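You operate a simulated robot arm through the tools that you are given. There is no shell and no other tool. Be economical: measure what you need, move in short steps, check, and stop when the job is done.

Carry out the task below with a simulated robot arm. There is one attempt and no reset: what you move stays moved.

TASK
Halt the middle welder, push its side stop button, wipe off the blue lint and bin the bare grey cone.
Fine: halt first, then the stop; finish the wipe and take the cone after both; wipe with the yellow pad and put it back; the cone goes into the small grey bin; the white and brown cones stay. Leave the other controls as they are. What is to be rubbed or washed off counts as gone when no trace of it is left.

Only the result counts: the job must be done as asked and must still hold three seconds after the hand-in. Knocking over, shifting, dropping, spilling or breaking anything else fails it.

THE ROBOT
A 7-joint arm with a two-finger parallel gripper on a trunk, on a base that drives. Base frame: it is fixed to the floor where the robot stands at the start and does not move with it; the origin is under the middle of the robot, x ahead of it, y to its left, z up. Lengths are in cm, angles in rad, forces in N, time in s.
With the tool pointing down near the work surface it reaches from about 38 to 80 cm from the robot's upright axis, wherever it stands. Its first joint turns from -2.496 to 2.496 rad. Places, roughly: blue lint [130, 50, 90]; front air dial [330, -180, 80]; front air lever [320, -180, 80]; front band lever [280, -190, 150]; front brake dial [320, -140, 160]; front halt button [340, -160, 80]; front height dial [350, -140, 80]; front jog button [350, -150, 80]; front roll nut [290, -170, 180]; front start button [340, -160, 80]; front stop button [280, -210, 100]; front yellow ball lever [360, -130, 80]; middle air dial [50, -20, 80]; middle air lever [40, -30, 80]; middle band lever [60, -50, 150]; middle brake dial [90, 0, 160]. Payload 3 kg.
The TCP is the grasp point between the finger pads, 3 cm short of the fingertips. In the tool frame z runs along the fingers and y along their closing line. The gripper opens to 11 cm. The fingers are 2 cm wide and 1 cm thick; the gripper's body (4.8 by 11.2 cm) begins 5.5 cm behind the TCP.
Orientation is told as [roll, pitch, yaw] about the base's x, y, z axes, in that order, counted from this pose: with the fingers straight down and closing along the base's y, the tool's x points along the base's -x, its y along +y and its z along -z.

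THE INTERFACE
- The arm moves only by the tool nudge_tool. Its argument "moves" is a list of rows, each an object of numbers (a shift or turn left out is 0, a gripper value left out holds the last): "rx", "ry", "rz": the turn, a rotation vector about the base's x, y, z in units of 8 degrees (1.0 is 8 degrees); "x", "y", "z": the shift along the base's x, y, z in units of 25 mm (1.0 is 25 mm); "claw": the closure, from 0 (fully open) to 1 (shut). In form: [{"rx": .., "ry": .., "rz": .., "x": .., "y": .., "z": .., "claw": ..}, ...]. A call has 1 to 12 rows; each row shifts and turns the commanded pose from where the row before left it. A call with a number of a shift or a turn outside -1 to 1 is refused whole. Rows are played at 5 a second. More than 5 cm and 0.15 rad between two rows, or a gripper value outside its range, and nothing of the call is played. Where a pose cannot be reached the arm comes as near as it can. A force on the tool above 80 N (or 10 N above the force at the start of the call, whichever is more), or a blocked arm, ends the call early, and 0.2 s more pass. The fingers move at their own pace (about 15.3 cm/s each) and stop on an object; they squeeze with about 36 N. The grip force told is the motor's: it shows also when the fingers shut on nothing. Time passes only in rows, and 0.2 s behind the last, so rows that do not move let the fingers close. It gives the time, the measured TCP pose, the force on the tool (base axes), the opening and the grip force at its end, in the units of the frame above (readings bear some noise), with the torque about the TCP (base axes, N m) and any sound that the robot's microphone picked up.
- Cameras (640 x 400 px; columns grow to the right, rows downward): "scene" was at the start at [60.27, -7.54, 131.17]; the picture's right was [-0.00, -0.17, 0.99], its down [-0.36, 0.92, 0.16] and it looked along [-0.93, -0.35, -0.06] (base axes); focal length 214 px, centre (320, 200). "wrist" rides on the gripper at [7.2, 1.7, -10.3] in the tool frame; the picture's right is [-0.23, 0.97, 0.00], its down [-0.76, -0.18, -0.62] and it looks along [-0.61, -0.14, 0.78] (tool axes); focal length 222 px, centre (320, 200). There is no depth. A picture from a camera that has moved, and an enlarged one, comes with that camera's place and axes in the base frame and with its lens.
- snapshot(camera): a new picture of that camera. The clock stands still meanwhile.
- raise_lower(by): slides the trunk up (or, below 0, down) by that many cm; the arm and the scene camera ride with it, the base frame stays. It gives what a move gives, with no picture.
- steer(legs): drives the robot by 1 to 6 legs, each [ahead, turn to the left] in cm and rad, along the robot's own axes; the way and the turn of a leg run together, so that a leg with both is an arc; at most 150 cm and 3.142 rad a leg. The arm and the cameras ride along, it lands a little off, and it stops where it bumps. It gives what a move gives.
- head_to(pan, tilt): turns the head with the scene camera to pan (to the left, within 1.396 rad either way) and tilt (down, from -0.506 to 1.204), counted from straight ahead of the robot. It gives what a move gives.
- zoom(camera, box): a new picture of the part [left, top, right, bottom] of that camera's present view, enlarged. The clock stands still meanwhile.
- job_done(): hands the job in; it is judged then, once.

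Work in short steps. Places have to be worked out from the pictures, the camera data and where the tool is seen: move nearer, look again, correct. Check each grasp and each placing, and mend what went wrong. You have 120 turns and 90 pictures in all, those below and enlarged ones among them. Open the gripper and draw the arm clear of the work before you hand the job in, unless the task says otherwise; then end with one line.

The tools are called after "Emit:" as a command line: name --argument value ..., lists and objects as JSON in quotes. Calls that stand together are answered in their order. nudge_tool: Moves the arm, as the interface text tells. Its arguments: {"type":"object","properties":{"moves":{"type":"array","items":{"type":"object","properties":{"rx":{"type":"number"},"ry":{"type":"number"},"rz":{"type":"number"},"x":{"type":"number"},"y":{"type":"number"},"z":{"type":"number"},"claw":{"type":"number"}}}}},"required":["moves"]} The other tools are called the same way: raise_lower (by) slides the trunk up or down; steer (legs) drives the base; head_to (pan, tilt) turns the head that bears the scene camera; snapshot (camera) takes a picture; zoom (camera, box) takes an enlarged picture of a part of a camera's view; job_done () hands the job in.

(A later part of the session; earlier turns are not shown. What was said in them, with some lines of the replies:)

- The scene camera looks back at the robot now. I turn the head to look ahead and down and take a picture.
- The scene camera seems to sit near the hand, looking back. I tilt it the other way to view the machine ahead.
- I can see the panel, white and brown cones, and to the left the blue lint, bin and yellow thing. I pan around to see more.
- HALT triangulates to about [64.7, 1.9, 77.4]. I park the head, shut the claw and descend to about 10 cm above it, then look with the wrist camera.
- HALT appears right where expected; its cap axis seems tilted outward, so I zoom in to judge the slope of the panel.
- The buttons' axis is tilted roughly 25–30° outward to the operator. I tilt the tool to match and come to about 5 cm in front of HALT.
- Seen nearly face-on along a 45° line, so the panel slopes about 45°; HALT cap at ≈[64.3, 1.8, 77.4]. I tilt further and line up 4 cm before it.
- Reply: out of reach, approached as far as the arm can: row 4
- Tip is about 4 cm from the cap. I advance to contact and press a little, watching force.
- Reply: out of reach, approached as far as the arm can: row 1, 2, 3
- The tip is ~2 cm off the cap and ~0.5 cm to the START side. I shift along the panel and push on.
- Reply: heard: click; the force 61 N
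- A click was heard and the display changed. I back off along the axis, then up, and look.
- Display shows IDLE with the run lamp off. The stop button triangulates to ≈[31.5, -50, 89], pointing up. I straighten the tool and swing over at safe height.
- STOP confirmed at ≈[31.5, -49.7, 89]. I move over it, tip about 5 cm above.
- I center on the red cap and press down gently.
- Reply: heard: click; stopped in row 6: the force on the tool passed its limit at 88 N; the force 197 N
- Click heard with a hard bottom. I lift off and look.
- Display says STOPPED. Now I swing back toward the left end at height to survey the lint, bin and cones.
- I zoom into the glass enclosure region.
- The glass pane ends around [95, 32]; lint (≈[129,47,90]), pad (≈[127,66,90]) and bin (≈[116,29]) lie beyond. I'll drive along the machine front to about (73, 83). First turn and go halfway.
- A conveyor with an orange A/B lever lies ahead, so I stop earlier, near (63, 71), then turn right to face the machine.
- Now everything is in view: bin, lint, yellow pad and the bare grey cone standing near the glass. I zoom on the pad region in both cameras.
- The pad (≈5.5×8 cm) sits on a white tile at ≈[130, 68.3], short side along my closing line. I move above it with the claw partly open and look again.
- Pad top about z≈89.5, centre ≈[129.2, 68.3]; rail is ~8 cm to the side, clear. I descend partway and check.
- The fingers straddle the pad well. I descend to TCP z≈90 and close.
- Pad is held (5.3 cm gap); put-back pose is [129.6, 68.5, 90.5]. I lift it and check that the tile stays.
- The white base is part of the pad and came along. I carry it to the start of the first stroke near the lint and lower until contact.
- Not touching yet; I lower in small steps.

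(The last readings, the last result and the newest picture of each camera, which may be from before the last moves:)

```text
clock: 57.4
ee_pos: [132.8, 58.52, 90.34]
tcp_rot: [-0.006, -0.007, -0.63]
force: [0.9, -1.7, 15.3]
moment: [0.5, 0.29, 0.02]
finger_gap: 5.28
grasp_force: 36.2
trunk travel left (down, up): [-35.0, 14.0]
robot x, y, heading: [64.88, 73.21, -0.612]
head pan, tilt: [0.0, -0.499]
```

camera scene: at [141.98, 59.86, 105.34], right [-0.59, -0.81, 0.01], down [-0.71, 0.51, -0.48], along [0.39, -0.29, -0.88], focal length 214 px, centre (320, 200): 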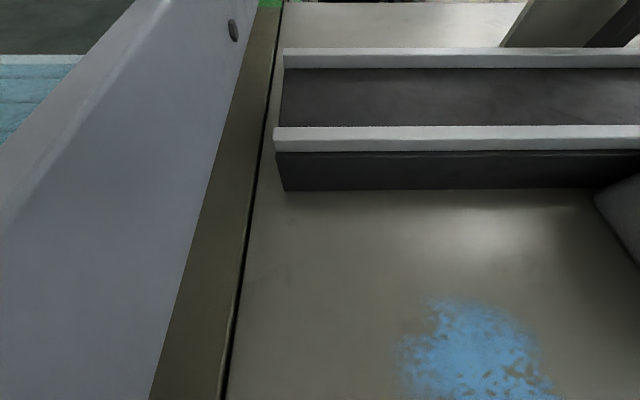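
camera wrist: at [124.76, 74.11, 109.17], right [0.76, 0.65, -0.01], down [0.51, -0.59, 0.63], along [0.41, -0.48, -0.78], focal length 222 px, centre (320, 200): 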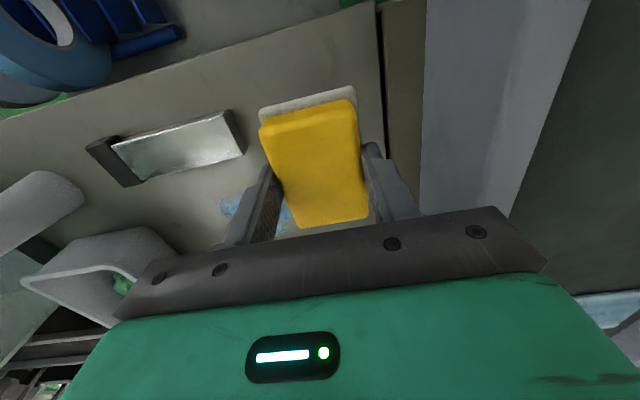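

Contact at about 15 N. I run strokes back and forth across the lint.

Emit:
nudge_tool --moves '[{"x": 0.73, "y": -0.53}, {"x": 0.73, "y": -0.53}, {"x": 0.73, "y": -0.53}, {"x": 0.73, "y": -0.53}, {"x": -0.58, "y": -0.81}, {"x": -0.73, "y": 0.53}, {"x": -0.73, "y": 0.53}, {"x": -0.73, "y": 0.53}, {"x": -0.73, "y": 0.53}, {"x": -0.58, "y": -0.81}]'

Emit:
nudge_tool --moves '[{"x": 0.73, "y": -0.53}, {"x": 0.73, "y": -0.53}, {"x": 0.73, "y": -0.53}, {"x": 0.73, "y": -0.53}, {"x": -0.58, "y": -0.81}, {"x": -0.73, "y": 0.53}, {"x": -0.73, "y": 0.53}, {"x": -0.73, "y": 0.53}, {"x": -0.73, "y": 0.53}]'

Emit:
snapshot --camera "wrist"

Emit:
snapshot --camera "scene"

```text
clock: 59.6
ee_pos: [129.96, 54.55, 90.26]
tcp_rot: [-0.007, -0.003, -0.629]
force: [-0.7, 0.7, -0.6]
moment: [-0.03, 0.01, 0.02]
finger_gap: 5.29
grasp_force: 36.2
trunk travel left (down, up): [-35.0, 14.0]
robot x, y, heading: [64.78, 73.6, -0.621]
head pan, tilt: [0.0, -0.499]
```

```text
clock: 61.6
ee_pos: [128.47, 52.49, 90.24]
tcp_rot: [-0.007, -0.005, -0.63]
force: [-0.1, 0.5, 0.2]
moment: [0.0, 0.01, 0.01]
finger_gap: 5.3
grasp_force: 35.9
trunk travel left (down, up): [-35.0, 14.0]
robot x, y, heading: [64.91, 73.67, -0.621]
head pan, tilt: [0.0, -0.499]
```

```text
54 pictures are left
camera wrist: at [123.7, 58.22, 100.48], right [0.76, 0.65, 0.0], down [0.51, -0.59, 0.63], along [0.41, -0.48, -0.78], focal length 222 px, centre (320, 200)
```

wrist: 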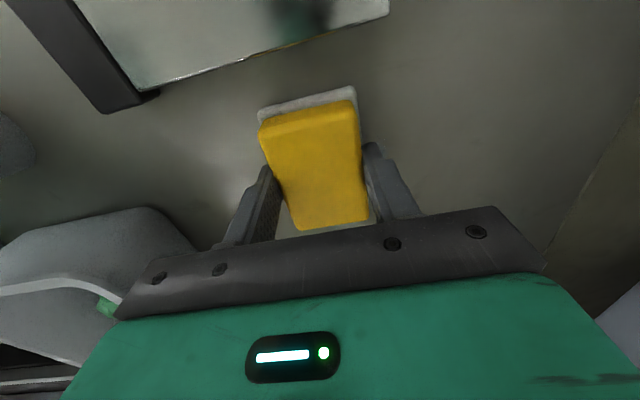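

```text
53 pictures are left
camera scene: at [140.92, 43.97, 96.69], right [-0.59, -0.81, 0.01], down [-0.71, 0.51, -0.48], along [0.39, -0.29, -0.88], focal length 214 px, centre (320, 200)
```

scene: 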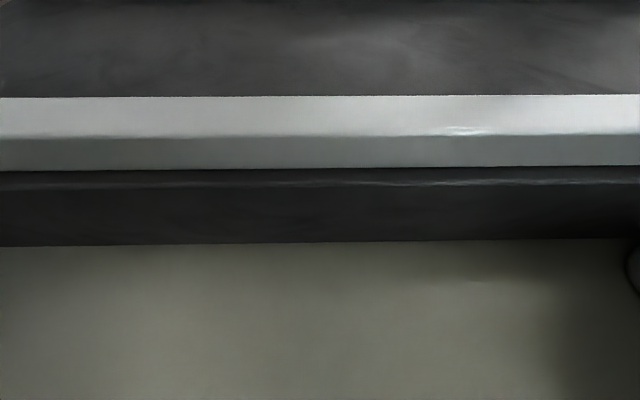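

Force has relaxed; I press a touch more, do the last column, then lift and look.

Emit:
nudge_tool --moves '[{"x": -0.5, "y": -0.7, "z": -0.08}, {"x": 0.73, "y": -0.53}, {"x": 0.73, "y": -0.53}, {"x": 0.73, "y": -0.53}, {"x": 0.73, "y": -0.53}, {}]'

Emit:
nudge_tool --moves '[{"z": 1}, {"z": 1}, {"z": 1, "x": -0.8, "y": 0.6}, {"z": 1, "x": -0.8, "y": 0.6}, {"z": 1, "x": -0.8, "y": 0.6}, {"z": 1, "x": -0.8, "y": 0.6}, {"z": 1, "x": -0.8, "y": 0.6}, {"z": 1, "x": -0.8, "y": 0.6}]'

Emit:
snapshot --camera "scene"

```text
clock: 63.0
ee_pos: [134.6, 45.6, 90.18]
tcp_rot: [-0.005, -0.005, -0.63]
force: [1.4, 0.5, 4.9]
moment: [-0.02, -0.33, 0.03]
finger_gap: 5.28
grasp_force: 36.3
trunk travel left (down, up): [-35.0, 14.0]
robot x, y, heading: [64.91, 73.74, -0.619]
head pan, tilt: [0.0, -0.499]
```

```text
clock: 64.8
ee_pos: [122.53, 55.01, 110.11]
tcp_rot: [-0.005, -0.004, -0.631]
force: [1.7, -0.3, -0.2]
moment: [0.03, 0.02, -0.02]
finger_gap: 5.29
grasp_force: 35.9
trunk travel left (down, up): [-35.0, 14.0]
robot x, y, heading: [65.38, 73.3, -0.616]
head pan, tilt: [0.0, -0.499]
```

```text
52 pictures are left
camera scene: at [134.82, 46.42, 116.45], right [-0.59, -0.81, 0.01], down [-0.71, 0.51, -0.48], along [0.39, -0.29, -0.88], focal length 214 px, centre (320, 200)
```

scene: 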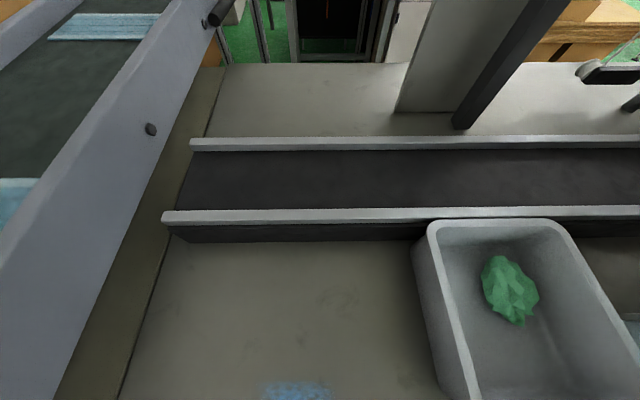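

Some blue remains at the near side. I tilt the head down to see its full extent.

Emit:
head_to --pan 0 --tilt -0.1

Emit:
snapshot --camera "scene"

```text
clock: 65.7
ee_pos: [122.54, 54.79, 110.17]
tcp_rot: [-0.005, -0.003, -0.63]
force: [0.0, -0.1, -0.7]
moment: [0.0, 0.01, -0.02]
finger_gap: 5.3
grasp_force: 35.9
trunk travel left (down, up): [-35.0, 14.0]
robot x, y, heading: [65.04, 73.65, -0.62]
head pan, tilt: [0.0, -0.099]
```

```text
51 pictures are left
camera scene: at [132.35, 48.21, 114.42], right [-0.59, -0.81, 0.01], down [-0.8, 0.59, -0.1], along [0.08, -0.07, -0.99], focal length 214 px, centre (320, 200)
```

scene: 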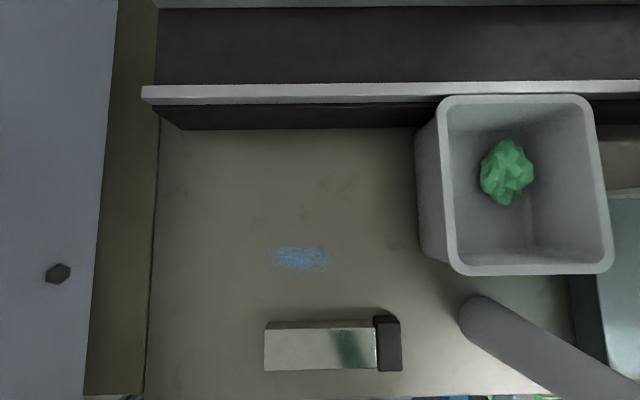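

Remaining blue is a strip at ≈[130, 53]. I go back down there and wipe along the front direction with firmer pressure.

Emit:
nudge_tool --moves '[{"x": 0.9, "y": 0.2, "z": -0.5}, {"x": 0.9, "y": 0.2, "z": -0.8}, {"x": 0.9, "y": 0.2, "z": -1}, {"x": 0.9, "y": 0.2, "z": -1}, {"x": 0.56, "y": 0.1, "z": -1}, {"z": -1}, {"z": -1}, {"z": -1}, {"z": -0.5}, {"z": -0.16}, {"z": -0.08}, {}]'

```text
clock: 68.3
ee_pos: [133.06, 56.9, 90.08]
tcp_rot: [-0.006, -0.008, -0.629]
force: [1.1, -1.2, 14.8]
moment: [0.38, -0.24, 0.0]
finger_gap: 5.27
grasp_force: 35.8
trunk travel left (down, up): [-35.0, 14.0]
robot x, y, heading: [65.23, 73.45, -0.621]
head pan, tilt: [0.0, -0.099]
```

Emit:
nudge_tool --moves '[{"x": -0.58, "y": -0.81, "z": -0.03}, {"x": -0.58, "y": -0.81}, {"x": -0.58, "y": -0.81, "z": -0.02}, {"x": -0.58, "y": -0.81}, {"x": -0.49, "y": 0.35, "z": -0.02}, {"x": 0.58, "y": 0.81}, {"x": 0.58, "y": 0.81}, {"x": 0.58, "y": 0.81}, {"x": 0.58, "y": 0.81}]'

Emit:
nudge_tool --moves '[{"x": 0.97, "y": -0.7, "z": -0.02}, {"x": -0.58, "y": -0.81}, {"x": -0.58, "y": -0.81}, {"x": -0.58, "y": -0.81}, {"x": -0.58, "y": -0.81}, {}]'

Emit:
nudge_tool --moves '[{"z": 1}, {"z": 1}, {"z": 1, "x": -0.8, "y": 0.6}, {"z": 1, "x": -0.8, "y": 0.6}, {"z": 1, "x": -0.8, "y": 0.6}, {"z": 1, "x": -0.8, "y": 0.6}, {"z": 1}]'

Emit:
snapshot --camera "scene"

```text
clock: 70.3
ee_pos: [131.62, 57.78, 89.99]
tcp_rot: [-0.005, -0.01, -0.63]
force: [-8.5, -14.3, 63.2]
moment: [0.19, 0.61, 0.27]
finger_gap: 5.24
grasp_force: 35.6
trunk travel left (down, up): [-35.0, 14.0]
robot x, y, heading: [65.11, 73.42, -0.622]
head pan, tilt: [0.0, -0.099]
```

```text
clock: 70.7
ee_pos: [134.0, 56.7, 89.96]
tcp_rot: [-0.003, -0.012, -0.627]
force: [-0.1, -2.2, 37.3]
moment: [0.51, 0.93, 0.03]
finger_gap: 5.3
grasp_force: 36.1
trunk travel left (down, up): [-35.0, 14.0]
robot x, y, heading: [65.15, 73.68, -0.624]
head pan, tilt: [0.0, -0.099]
stopped in row 2: the force on the tool passed its limit at 90 N (the readings are from after the stop); the commanded pose is now the measured one
```

```text
clock: 72.3
ee_pos: [125.83, 62.71, 107.13]
tcp_rot: [-0.003, -0.004, -0.628]
force: [0.0, 0.7, -0.2]
moment: [0.02, 0.0, 0.0]
finger_gap: 5.27
grasp_force: 36.0
trunk travel left (down, up): [-35.0, 14.0]
robot x, y, heading: [64.91, 73.45, -0.621]
head pan, tilt: [0.0, -0.099]
```

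```text
50 pictures are left
camera scene: at [135.6, 55.98, 111.49], right [-0.59, -0.81, 0.0], down [-0.81, 0.58, -0.1], along [0.08, -0.06, -0.99], focal length 214 px, centre (320, 200)
```

scene: 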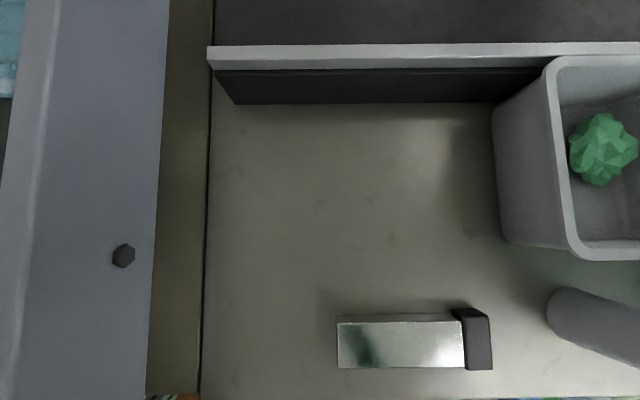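

The surface looks clean; I zoom in on the wiped area to look for traces.

Emit:
zoom --camera "scene" --box '[210, 100, 510, 320]'

```text
1.82 times, centred on (360, 210) of scene
camera zoom: at [135.6, 55.98, 111.49], right [-0.59, -0.81, 0.0], down [-0.81, 0.58, -0.1], along [0.08, -0.06, -0.99], focal length 390 px, centre (247, 182)
```

zoom: 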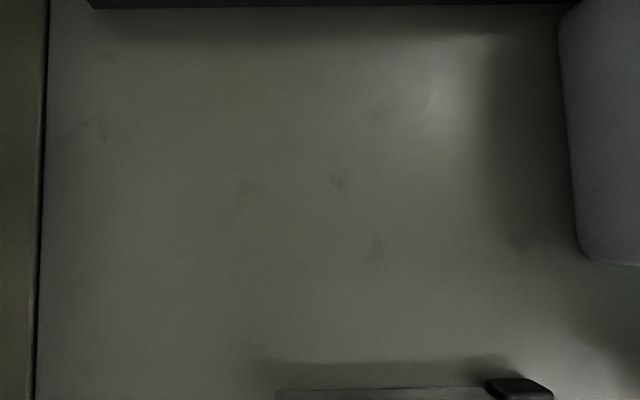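

No blue visible. For certainty I do one more light pass over the whole former lint area.

Emit:
nudge_tool --moves '[{"x": 0.8, "y": -0.4, "z": -0.8}, {"x": 0.8, "y": -0.4, "z": -1}, {"x": 0.8, "y": -0.4, "z": -1}, {"x": 0.84, "y": -0.24, "z": -1}, {"z": -1}, {"z": -1}, {"z": -0.8}, {"z": -0.16}, {"z": -0.06}, {}]'

```text
clock: 74.5
ee_pos: [133.96, 59.16, 90.01]
tcp_rot: [-0.003, -0.006, -0.628]
force: [-0.5, -0.3, -0.1]
moment: [-0.03, -0.02, -0.01]
finger_gap: 5.27
grasp_force: 35.8
trunk travel left (down, up): [-35.0, 14.0]
robot x, y, heading: [65.05, 73.01, -0.62]
head pan, tilt: [0.0, -0.099]
```

Emit:
nudge_tool --moves '[{"z": -0.05}, {"z": -0.04}, {}]'

```text
clock: 75.3
ee_pos: [133.98, 59.11, 90.09]
tcp_rot: [-0.001, -0.008, -0.627]
force: [-2.1, 1.2, 25.7]
moment: [0.26, 0.16, 0.02]
finger_gap: 5.25
grasp_force: 36.1
trunk travel left (down, up): [-35.0, 14.0]
robot x, y, heading: [65.14, 73.06, -0.621]
head pan, tilt: [0.0, -0.099]
```

About 26 N. I run three overlapping tracks along the front direction.

Emit:
nudge_tool --moves '[{"x": -0.56, "y": -0.78}, {"x": -0.56, "y": -0.78}, {"x": -0.56, "y": -0.78}, {"x": -0.56, "y": -0.78}, {"x": -0.56, "y": -0.78}, {"x": 0.57, "y": -0.41}, {"x": 0.57, "y": -0.41}, {"x": 0.56, "y": 0.78}, {"x": 0.56, "y": 0.78}, {"x": 0.56, "y": 0.78}, {"x": 0.56, "y": 0.78}, {"x": 0.56, "y": 0.78}]'

Emit:
nudge_tool --moves '[{"x": 0.57, "y": -0.41}, {"x": 0.57, "y": -0.41}, {"x": -0.56, "y": -0.78}, {"x": -0.56, "y": -0.78}, {"x": -0.56, "y": -0.78}, {"x": -0.56, "y": -0.78}, {"x": -0.56, "y": -0.78}, {}]'

```text
clock: 77.9
ee_pos: [136.71, 57.01, 89.93]
tcp_rot: [-0.001, -0.005, -0.629]
force: [-1.9, -2.6, 19.5]
moment: [-0.15, -0.16, 0.15]
finger_gap: 5.3
grasp_force: 36.0
trunk travel left (down, up): [-35.0, 14.0]
robot x, y, heading: [64.73, 73.13, -0.624]
head pan, tilt: [0.0, -0.099]
```

```text
clock: 79.7
ee_pos: [132.61, 45.3, 90.11]
tcp_rot: [-0.004, -0.005, -0.629]
force: [0.2, 1.6, 22.0]
moment: [0.11, -0.32, -0.04]
finger_gap: 5.28
grasp_force: 36.3
trunk travel left (down, up): [-35.0, 14.0]
robot x, y, heading: [65.07, 73.5, -0.625]
head pan, tilt: [0.0, -0.099]
```

Contact held throughout. Now I lift and carry the pad back to its home spot, taking a look on the way.

Emit:
nudge_tool --moves '[{"z": 1}, {"z": 1}, {"z": 1, "y": 0.7}, {"x": -0.2, "y": 1}, {"x": -0.2, "y": 1}, {"x": -0.2, "y": 1}, {"x": -0.2, "y": 1}, {"x": -0.2, "y": 1}, {"x": -0.2, "y": 1}, {"y": 1}, {"y": 0.8}, {"y": 0.78}]'

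Emit:
snapshot --camera "scene"

Emit:
snapshot --camera "wrist"

```text
clock: 82.3
ee_pos: [129.56, 68.51, 97.43]
tcp_rot: [-0.003, -0.005, -0.628]
force: [-0.1, -0.4, -0.7]
moment: [0.04, 0.01, -0.01]
finger_gap: 5.29
grasp_force: 36.8
trunk travel left (down, up): [-35.0, 14.0]
robot x, y, heading: [65.07, 73.22, -0.623]
head pan, tilt: [0.0, -0.099]
```

```text
48 pictures are left
camera scene: at [139.35, 61.72, 101.78], right [-0.59, -0.81, 0.0], down [-0.81, 0.58, -0.1], along [0.08, -0.06, -0.99], focal length 214 px, centre (320, 200)
```

scene: 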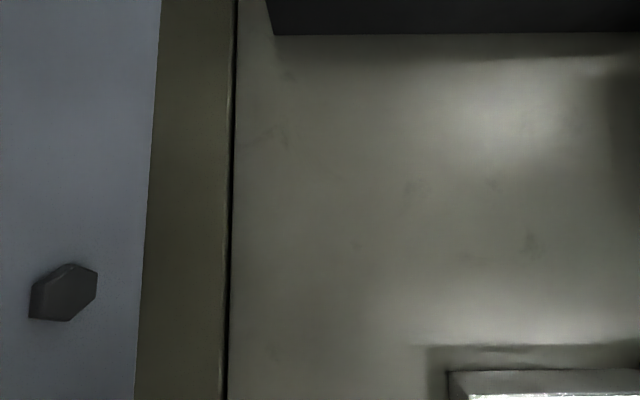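

```text
47 pictures are left
camera wrist: at [124.6, 74.1, 107.6], right [0.76, 0.65, 0.0], down [0.51, -0.59, 0.63], along [0.41, -0.48, -0.78], focal length 222 px, centre (320, 200)
```

wrist: 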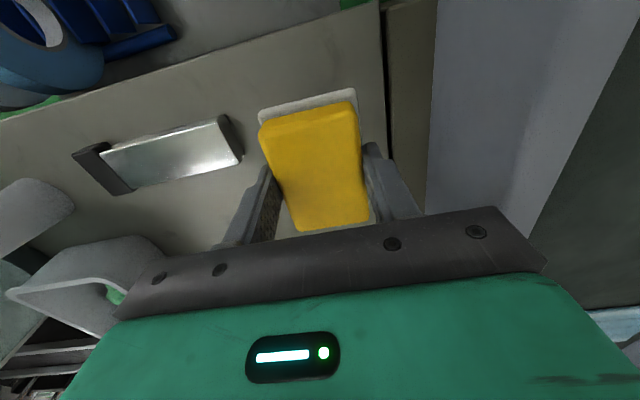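

The table is clean and the tool is above the pad's home. I lower until it rests.

Emit:
nudge_tool --moves '[{"z": -1}, {"z": -1}, {"z": -0.7}, {"z": -0.15}, {"z": -0.08}, {}]'

```text
clock: 83.7
ee_pos: [129.71, 68.48, 90.13]
tcp_rot: [-0.002, -0.005, -0.628]
force: [0.6, 0.8, 2.5]
moment: [0.05, -0.09, 0.04]
finger_gap: 5.29
grasp_force: 35.6
trunk travel left (down, up): [-35.0, 14.0]
robot x, y, heading: [65.34, 73.43, -0.619]
head pan, tilt: [0.0, -0.099]
```

It just rests on the table. I open partly and lift off.

Emit:
nudge_tool --moves '[{"claw": 0.4}, {"claw": 0.3}, {"claw": 0.3, "z": 0.3}, {"z": 1}, {"z": 1}, {"z": 1}, {"z": 1}, {"z": 1}, {"z": 1}]'

Emit:
snapshot --camera "wrist"

```text
clock: 85.7
ee_pos: [129.48, 68.3, 105.89]
tcp_rot: [-0.003, -0.006, -0.629]
force: [-0.4, 0.2, -1.1]
moment: [0.0, 0.03, 0.01]
finger_gap: 7.71
grasp_force: 0.0
trunk travel left (down, up): [-35.0, 14.0]
robot x, y, heading: [64.83, 73.57, -0.622]
head pan, tilt: [0.0, -0.099]
```

```text
46 pictures are left
camera wrist: at [124.58, 74.02, 116.01], right [0.76, 0.65, 0.0], down [0.51, -0.59, 0.63], along [0.41, -0.47, -0.78], focal length 222 px, centre (320, 200)
```

wrist: 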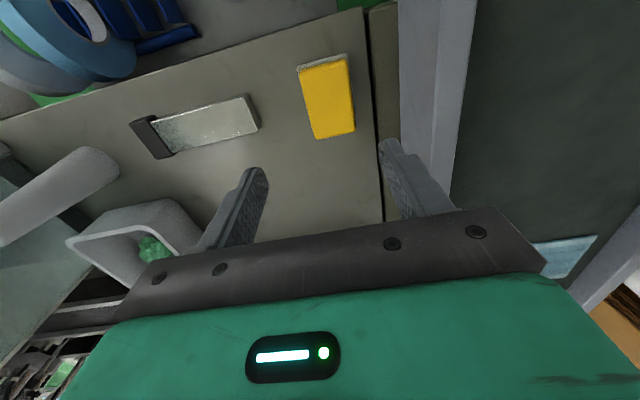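

Pad is home, table clean. Next, the cone: I rise and move to above ≈[110, 41], claw fully open, then look.

Emit:
nudge_tool --moves '[{"z": 1, "claw": 0}, {"z": 1}, {"x": -0.7, "y": -1, "z": 1}, {"x": -0.7, "y": -1, "z": 1}, {"x": -0.7, "y": -1, "z": 1}, {"x": -0.7, "y": -1, "z": 1}, {"x": -0.7, "y": -1, "z": 0.5}, {"x": -0.7, "y": -1}, {"x": -0.7, "y": -1}, {"x": -0.7, "y": -0.8}, {"x": -0.7, "y": -0.8}, {"x": -0.7, "y": -0.8}]'

Emit:
snapshot --camera "wrist"

Emit:
snapshot --camera "scene"

```text
clock: 88.3
ee_pos: [112.01, 44.97, 121.97]
tcp_rot: [-0.005, -0.004, -0.626]
force: [0.4, 0.8, -0.5]
moment: [0.01, 0.03, -0.03]
finger_gap: 11.03
grasp_force: 0.2
trunk travel left (down, up): [-35.0, 14.0]
robot x, y, heading: [65.48, 73.33, -0.624]
head pan, tilt: [0.0, -0.099]
```

```text
45 pictures are left
camera wrist: at [107.15, 50.64, 132.14], right [0.76, 0.66, 0.0], down [0.51, -0.59, 0.63], along [0.41, -0.48, -0.78], focal length 222 px, centre (320, 200)
```

wrist: 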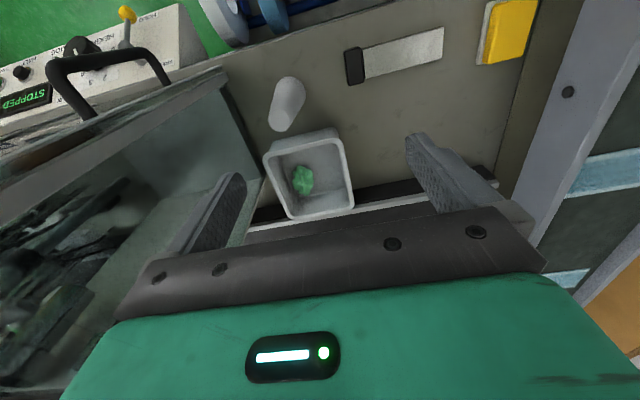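

```text
44 pictures are left
camera scene: at [121.9, 38.27, 126.31], right [-0.59, -0.81, 0.0], down [-0.81, 0.58, -0.1], along [0.08, -0.06, -0.99], focal length 214 px, centre (320, 200)
```

scene: 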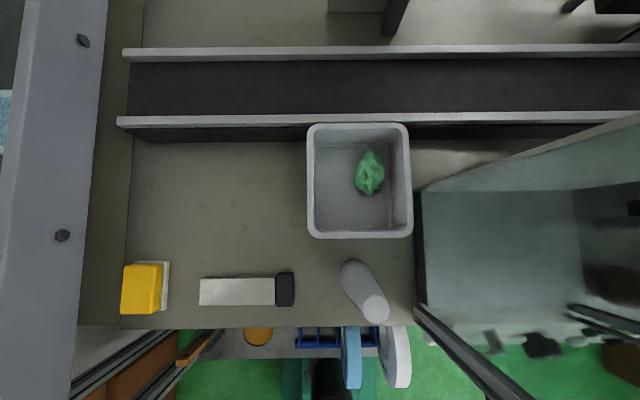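

No blue left anywhere. Cone axis ≈[110.2, 39.0], top at z≈101; bin centre ≈[123.5, 29], rim ≈91. I move over the cone, fingertips just above its top.

Emit:
nudge_tool --moves '[{"x": -0.36, "y": -0.8}, {"x": -0.36, "y": -0.8}, {"y": -0.8, "z": -0.7}, {"z": -0.9}, {"z": -0.9}, {"z": -0.9}, {"z": -0.6}]'

Emit:
snapshot --camera "wrist"

Emit:
head_to --pan 0 --tilt 0.4

Emit:
snapshot --camera "scene"

```text
clock: 89.9
ee_pos: [110.52, 38.93, 111.99]
tcp_rot: [-0.004, -0.006, -0.63]
force: [-0.1, -1.6, -0.4]
moment: [0.01, 0.02, 0.03]
finger_gap: 10.99
grasp_force: 0.0
trunk travel left (down, up): [-35.0, 14.0]
robot x, y, heading: [64.87, 73.22, -0.623]
head pan, tilt: [0.0, -0.099]
```

```text
43 pictures are left
camera wrist: at [105.59, 44.65, 122.2], right [0.76, 0.65, 0.0], down [0.51, -0.59, 0.63], along [0.41, -0.48, -0.78], focal length 222 px, centre (320, 200)
```

wrist: 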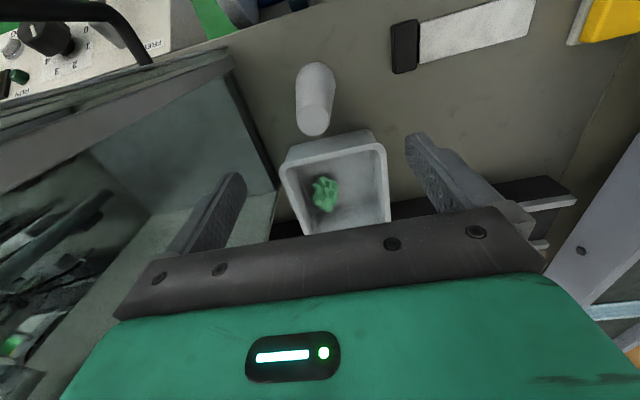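

```text
clock: 90.8
ee_pos: [110.58, 38.97, 111.93]
tcp_rot: [-0.002, -0.006, -0.628]
force: [-0.2, 0.6, 1.0]
moment: [0.02, 0.0, -0.04]
finger_gap: 11.01
grasp_force: 0.1
trunk travel left (down, up): [-35.0, 14.0]
robot x, y, heading: [64.8, 73.35, -0.621]
head pan, tilt: [0.0, 0.4]
```

```text
42 pictures are left
camera scene: at [116.64, 34.96, 115.81], right [-0.59, -0.81, 0.0], down [-0.75, 0.54, 0.38], along [-0.31, 0.22, -0.92], focal length 214 px, centre (320, 200)
```

scene: 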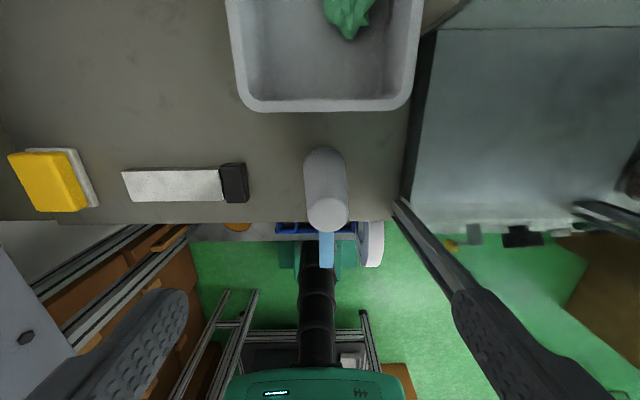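

Cone is well centred between the fingers. I narrow the claw a bit and descend to z≈96.5.

Emit:
nudge_tool --moves '[{"x": -0.06, "y": -0.08, "z": -0.5, "claw": 0.25}, {"z": -0.9}, {"z": -0.9}, {"z": -0.9}, {"z": -0.9}, {"z": -0.9}, {"z": -0.7}, {"z": -0.5}, {}]'

Emit:
snapshot --camera "wrist"

```text
clock: 92.8
ee_pos: [110.38, 38.76, 96.83]
tcp_rot: [-0.004, -0.005, -0.629]
force: [0.8, 0.9, -0.7]
moment: [0.01, -0.01, -0.01]
finger_gap: 8.26
grasp_force: 0.0
trunk travel left (down, up): [-35.0, 14.0]
robot x, y, heading: [65.05, 73.25, -0.622]
head pan, tilt: [0.0, 0.4]
```

```text
41 pictures are left
camera wrist: at [105.35, 44.32, 106.89], right [0.76, 0.65, 0.0], down [0.51, -0.59, 0.63], along [0.41, -0.48, -0.78], focal length 222 px, centre (320, 200)
```

wrist: 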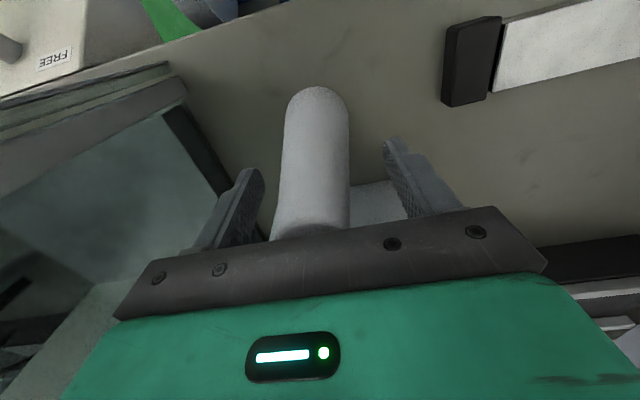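

Cone stands between the pads. I close.

Emit:
nudge_tool --moves '[{"claw": 0.6}, {"claw": 0.8}, {"claw": 1}, {"claw": 1}, {"claw": 1}]'

Emit:
nudge_tool --moves '[{"z": 0.4}, {"z": 0.8}, {"z": 1}, {"z": 1}, {"z": 1}, {"z": 1}]'

Emit:
snapshot --camera "scene"

Emit:
snapshot --camera "wrist"

```text
clock: 94.0
ee_pos: [110.41, 38.66, 96.8]
tcp_rot: [-0.004, -0.005, -0.627]
force: [-0.1, -0.1, -0.8]
moment: [-0.02, 0.01, 0.0]
finger_gap: 4.36
grasp_force: 35.8
trunk travel left (down, up): [-35.0, 14.0]
robot x, y, heading: [65.1, 73.51, -0.62]
head pan, tilt: [0.0, 0.4]
```

```text
clock: 95.5
ee_pos: [110.1, 38.69, 109.57]
tcp_rot: [-0.004, -0.005, -0.629]
force: [0.3, -0.8, -0.6]
moment: [0.01, -0.03, -0.02]
finger_gap: 4.34
grasp_force: 35.7
trunk travel left (down, up): [-35.0, 14.0]
robot x, y, heading: [64.89, 72.89, -0.624]
head pan, tilt: [0.0, 0.4]
```

```text
40 pictures are left
camera scene: at [116.26, 34.65, 113.37], right [-0.59, -0.81, 0.0], down [-0.75, 0.54, 0.38], along [-0.31, 0.22, -0.92], focal length 214 px, centre (320, 200)
```

scene: 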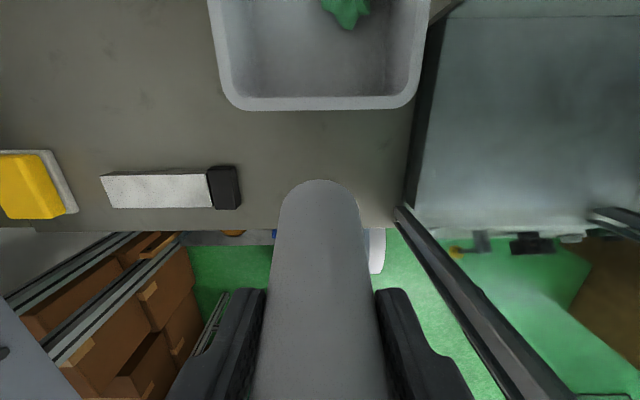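

```text
39 pictures are left
camera wrist: at [105.22, 44.33, 119.77], right [0.76, 0.65, 0.0], down [0.51, -0.59, 0.63], along [0.41, -0.48, -0.78], focal length 222 px, centre (320, 200)
```

wrist: 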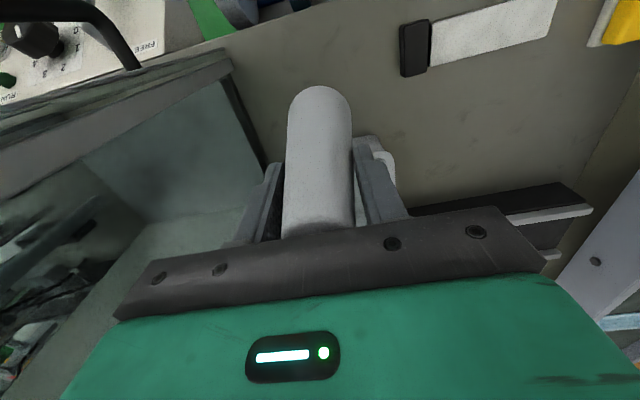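

Cone is held securely. I raise it a little more and carry it over the bin (target [123.3, 32.1]).

Emit:
nudge_tool --moves '[{"z": 1}, {"z": 1}, {"x": 0.87, "y": -0.44}, {"x": 0.87, "y": -0.44}, {"x": 0.87, "y": -0.44}, {"x": 0.87, "y": -0.44}, {"x": 0.87, "y": -0.44}, {"x": 0.87, "y": -0.44}, {}]'

Emit:
snapshot --camera "wrist"

Emit:
snapshot --camera "scene"

```text
clock: 97.5
ee_pos: [123.34, 32.11, 114.32]
tcp_rot: [-0.003, -0.003, -0.629]
force: [0.3, -0.5, -0.7]
moment: [0.04, 0.02, -0.02]
finger_gap: 4.36
grasp_force: 36.4
trunk travel left (down, up): [-35.0, 14.0]
robot x, y, heading: [65.42, 73.67, -0.622]
head pan, tilt: [0.0, 0.4]
```

```text
38 pictures are left
camera wrist: at [118.5, 37.72, 124.52], right [0.76, 0.65, 0.0], down [0.51, -0.59, 0.63], along [0.41, -0.47, -0.78], focal length 222 px, centre (320, 200)
```

wrist: 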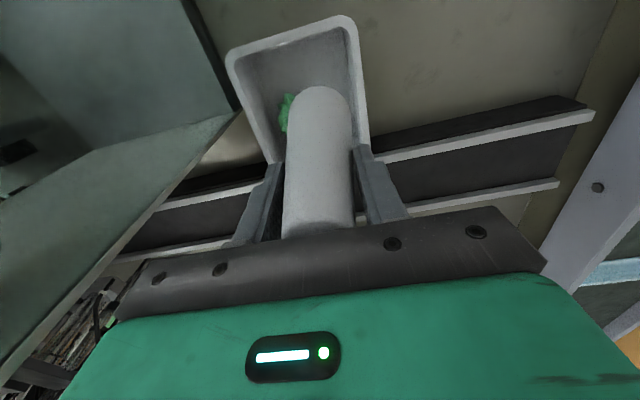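

```text
37 pictures are left
camera scene: at [129.54, 28.04, 118.1], right [-0.59, -0.81, 0.0], down [-0.75, 0.54, 0.39], along [-0.31, 0.22, -0.92], focal length 214 px, centre (320, 200)
```

scene: 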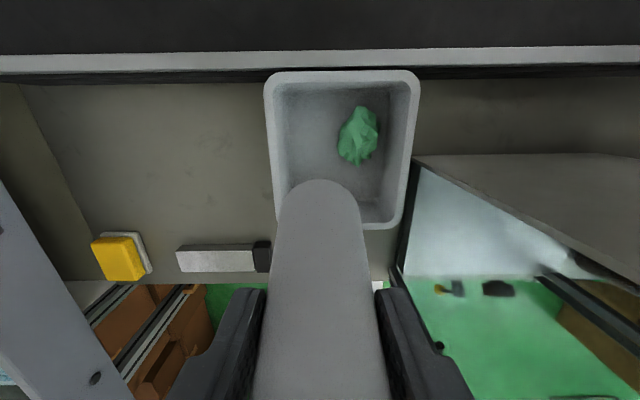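

Drop line lies inside the bin beside the green wad. I lower the cone into the bin, slowly at the end.

Emit:
nudge_tool --moves '[{"x": -0.3, "y": 0.2}, {"z": -0.9}, {"z": -0.9}, {"z": -0.9}, {"z": -0.9}, {"z": -0.8}, {"z": -0.8}, {"z": -0.5}, {}]'

Emit:
snapshot --camera "scene"

```text
clock: 99.5
ee_pos: [122.61, 32.84, 100.49]
tcp_rot: [-0.004, -0.006, -0.628]
force: [-0.2, -0.6, -0.1]
moment: [-0.01, 0.02, 0.06]
finger_gap: 4.36
grasp_force: 36.2
trunk travel left (down, up): [-35.0, 14.0]
robot x, y, heading: [64.7, 73.32, -0.623]
head pan, tilt: [0.0, 0.4]
```

```text
36 pictures are left
camera scene: at [128.69, 28.7, 104.17], right [-0.59, -0.81, 0.0], down [-0.75, 0.54, 0.38], along [-0.31, 0.22, -0.92], focal length 214 px, centre (320, 200)
```

scene: 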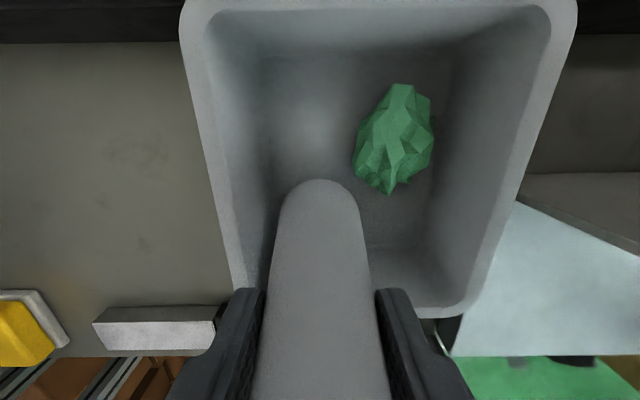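

The cone's base is inside the bin, clear of walls and wad. I lower in small steps to contact.

Emit:
nudge_tool --moves '[{"z": -0.4}, {"z": -0.3}, {"z": -0.2}, {"z": -0.15}, {"z": -0.12}, {}]'

```text
clock: 100.8
ee_pos: [122.77, 32.66, 97.26]
tcp_rot: [-0.004, -0.004, -0.629]
force: [-0.5, 0.5, -0.6]
moment: [0.02, 0.01, -0.01]
finger_gap: 4.34
grasp_force: 36.3
trunk travel left (down, up): [-35.0, 14.0]
robot x, y, heading: [64.99, 73.24, -0.623]
head pan, tilt: [0.0, 0.4]
```

Emit:
nudge_tool --moves '[{"z": -0.08}, {"z": -0.06}, {"z": -0.06}, {}]'

```text
clock: 101.8
ee_pos: [122.56, 32.59, 97.08]
tcp_rot: [-0.002, -0.01, -0.628]
force: [3.7, -0.3, 30.4]
moment: [0.1, -0.12, -0.03]
finger_gap: 4.36
grasp_force: 36.2
trunk travel left (down, up): [-35.0, 14.0]
robot x, y, heading: [64.9, 73.56, -0.624]
head pan, tilt: [0.0, 0.4]
```

Contact with the bin floor. I relieve slightly, open gently and rise.

Emit:
nudge_tool --moves '[{"z": 0.06}, {"claw": 0.5}, {"claw": 0.35}, {}, {"z": 0.5}, {"z": 0.8}, {"z": 0.8}, {"z": 1}, {"z": 1}, {"z": 1}, {"z": 1}]'

Emit:
snapshot --camera "scene"

Emit:
snapshot --camera "wrist"

```text
clock: 104.2
ee_pos: [122.35, 32.43, 112.29]
tcp_rot: [-0.006, -0.007, -0.628]
force: [-0.3, 0.6, -0.9]
moment: [0.02, -0.01, 0.02]
finger_gap: 7.12
grasp_force: 0.1
trunk travel left (down, up): [-35.0, 14.0]
robot x, y, heading: [64.93, 73.48, -0.624]
head pan, tilt: [0.0, 0.4]
```

```text
35 pictures are left
camera scene: at [128.54, 28.29, 116.02], right [-0.59, -0.81, 0.0], down [-0.75, 0.54, 0.38], along [-0.31, 0.22, -0.92], focal length 214 px, centre (320, 200)
```

scene: 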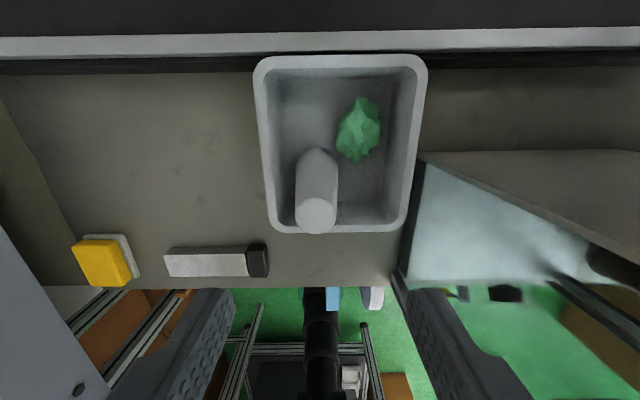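

```text
34 pictures are left
camera wrist: at [117.49, 37.99, 122.41], right [0.76, 0.65, 0.0], down [0.51, -0.59, 0.63], along [0.41, -0.48, -0.78], focal length 222 px, centre (320, 200)
```

wrist: 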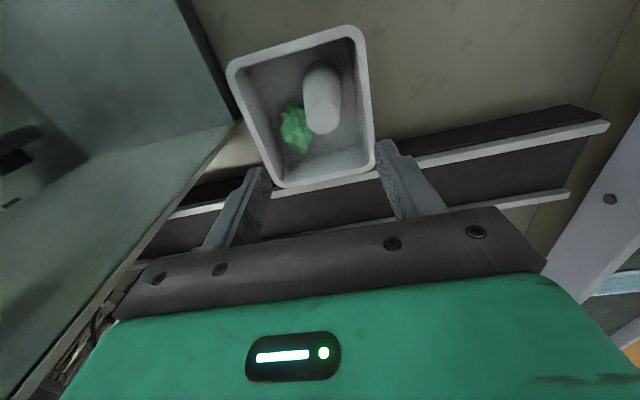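

The cone stands in the bin. I draw the arm up and back clear, opening the claw, and do a final check.

Emit:
nudge_tool --moves '[{"z": 1, "claw": 0}, {"z": 1}, {"z": 1}, {"z": 1}, {"z": 1}, {"z": 1, "x": -0.6, "y": 0.8}, {"z": 1, "x": -0.6, "y": 0.8}, {"x": -0.8, "y": 0.8}, {"x": -0.8, "y": 0.8}, {"x": -0.8, "y": 0.7}, {"x": -0.8, "y": 0.7}]'

Emit:
head_to --pan 0 --tilt -0.2

Emit:
snapshot --camera "scene"

Emit:
snapshot --camera "wrist"

```text
clock: 106.7
ee_pos: [111.47, 44.06, 126.14]
tcp_rot: [-0.005, -0.005, -0.629]
force: [0.4, -0.6, 0.6]
moment: [0.04, -0.01, -0.01]
finger_gap: 11.01
grasp_force: 0.0
out of reach, approached as far as the arm can: row 4, 5
trunk travel left (down, up): [-35.0, 14.0]
robot x, y, heading: [64.92, 73.53, -0.62]
head pan, tilt: [0.0, 0.4]
```

```text
clock: 107.7
ee_pos: [111.62, 44.06, 126.09]
tcp_rot: [-0.004, -0.006, -0.628]
force: [-0.6, -0.8, -0.1]
moment: [0.03, -0.01, 0.01]
finger_gap: 11.01
grasp_force: 0.0
trunk travel left (down, up): [-35.0, 14.0]
robot x, y, heading: [65.0, 73.43, -0.622]
head pan, tilt: [0.0, -0.201]
```

```text
33 pictures are left
camera scene: at [122.02, 36.94, 130.79], right [-0.59, -0.81, 0.0], down [-0.79, 0.57, -0.2], along [0.16, -0.12, -0.98], focal length 214 px, centre (320, 200)
```

scene: 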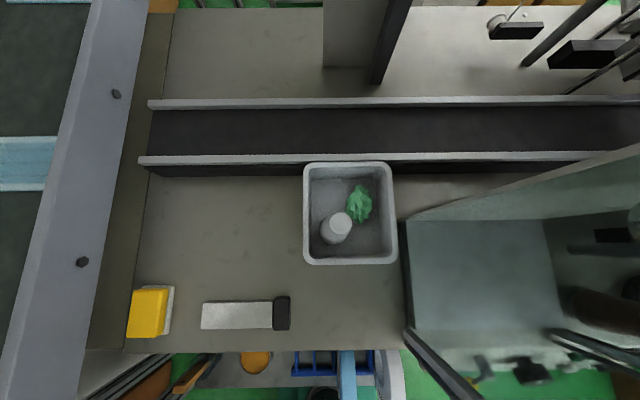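

```text
32 pictures are left
camera wrist: at [106.58, 49.82, 136.23], right [0.76, 0.65, 0.0], down [0.51, -0.59, 0.63], along [0.41, -0.48, -0.78], focal length 222 px, centre (320, 200)
```

wrist: 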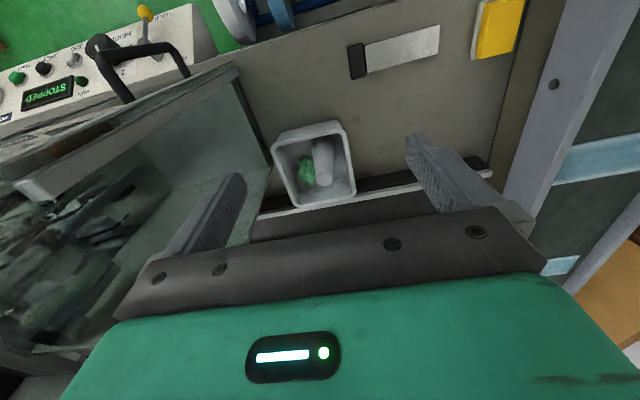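

All is in place: cone in bin, pad home, STOPPED shown. One last zoom of the wiped area, and I retract further toward the robot.

Emit:
zoom --camera "scene" --box '[140, 165, 310, 300]'

Emit:
nudge_tool --moves '[{"x": -0.8, "y": 0.6}, {"x": -0.8, "y": 0.6}, {"x": -0.8, "y": 0.6}, {"x": -0.8, "y": 0.6}]'

```text
2.96 times, centred on (225, 232) of scene
camera zoom: at [122.02, 36.94, 130.79], right [-0.59, -0.81, 0.0], down [-0.79, 0.57, -0.2], along [0.16, -0.12, -0.98], focal length 636 px, centre (602, 104)
```

zoom: 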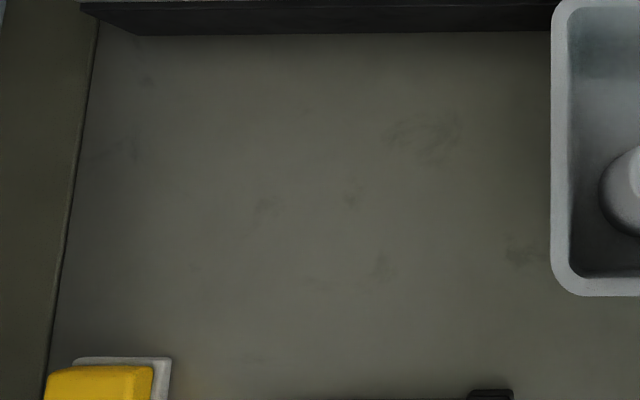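

```text
clock: 108.7
ee_pos: [103.34, 50.14, 125.61]
tcp_rot: [-0.004, -0.002, -0.627]
force: [0.1, -0.5, -0.1]
moment: [0.01, 0.03, 0.01]
finger_gap: 10.99
grasp_force: 0.0
trunk travel left (down, up): [-35.0, 14.0]
robot x, y, heading: [64.66, 73.24, -0.626]
head pan, tilt: [0.0, -0.201]
```

No trace of blue remains and the arm is clear, so I hand in.

Emit:
job_done

```text
The job is handed in.
```

The middle welder is halted and its side stop button pressed, in that order, and its display reads STOPPED. The blue lint is wiped off with no trace visible, the yellow pad is back in its place, and the bare grey cone stands in the small grey bin. The white and brown cones and the other controls were not touched.
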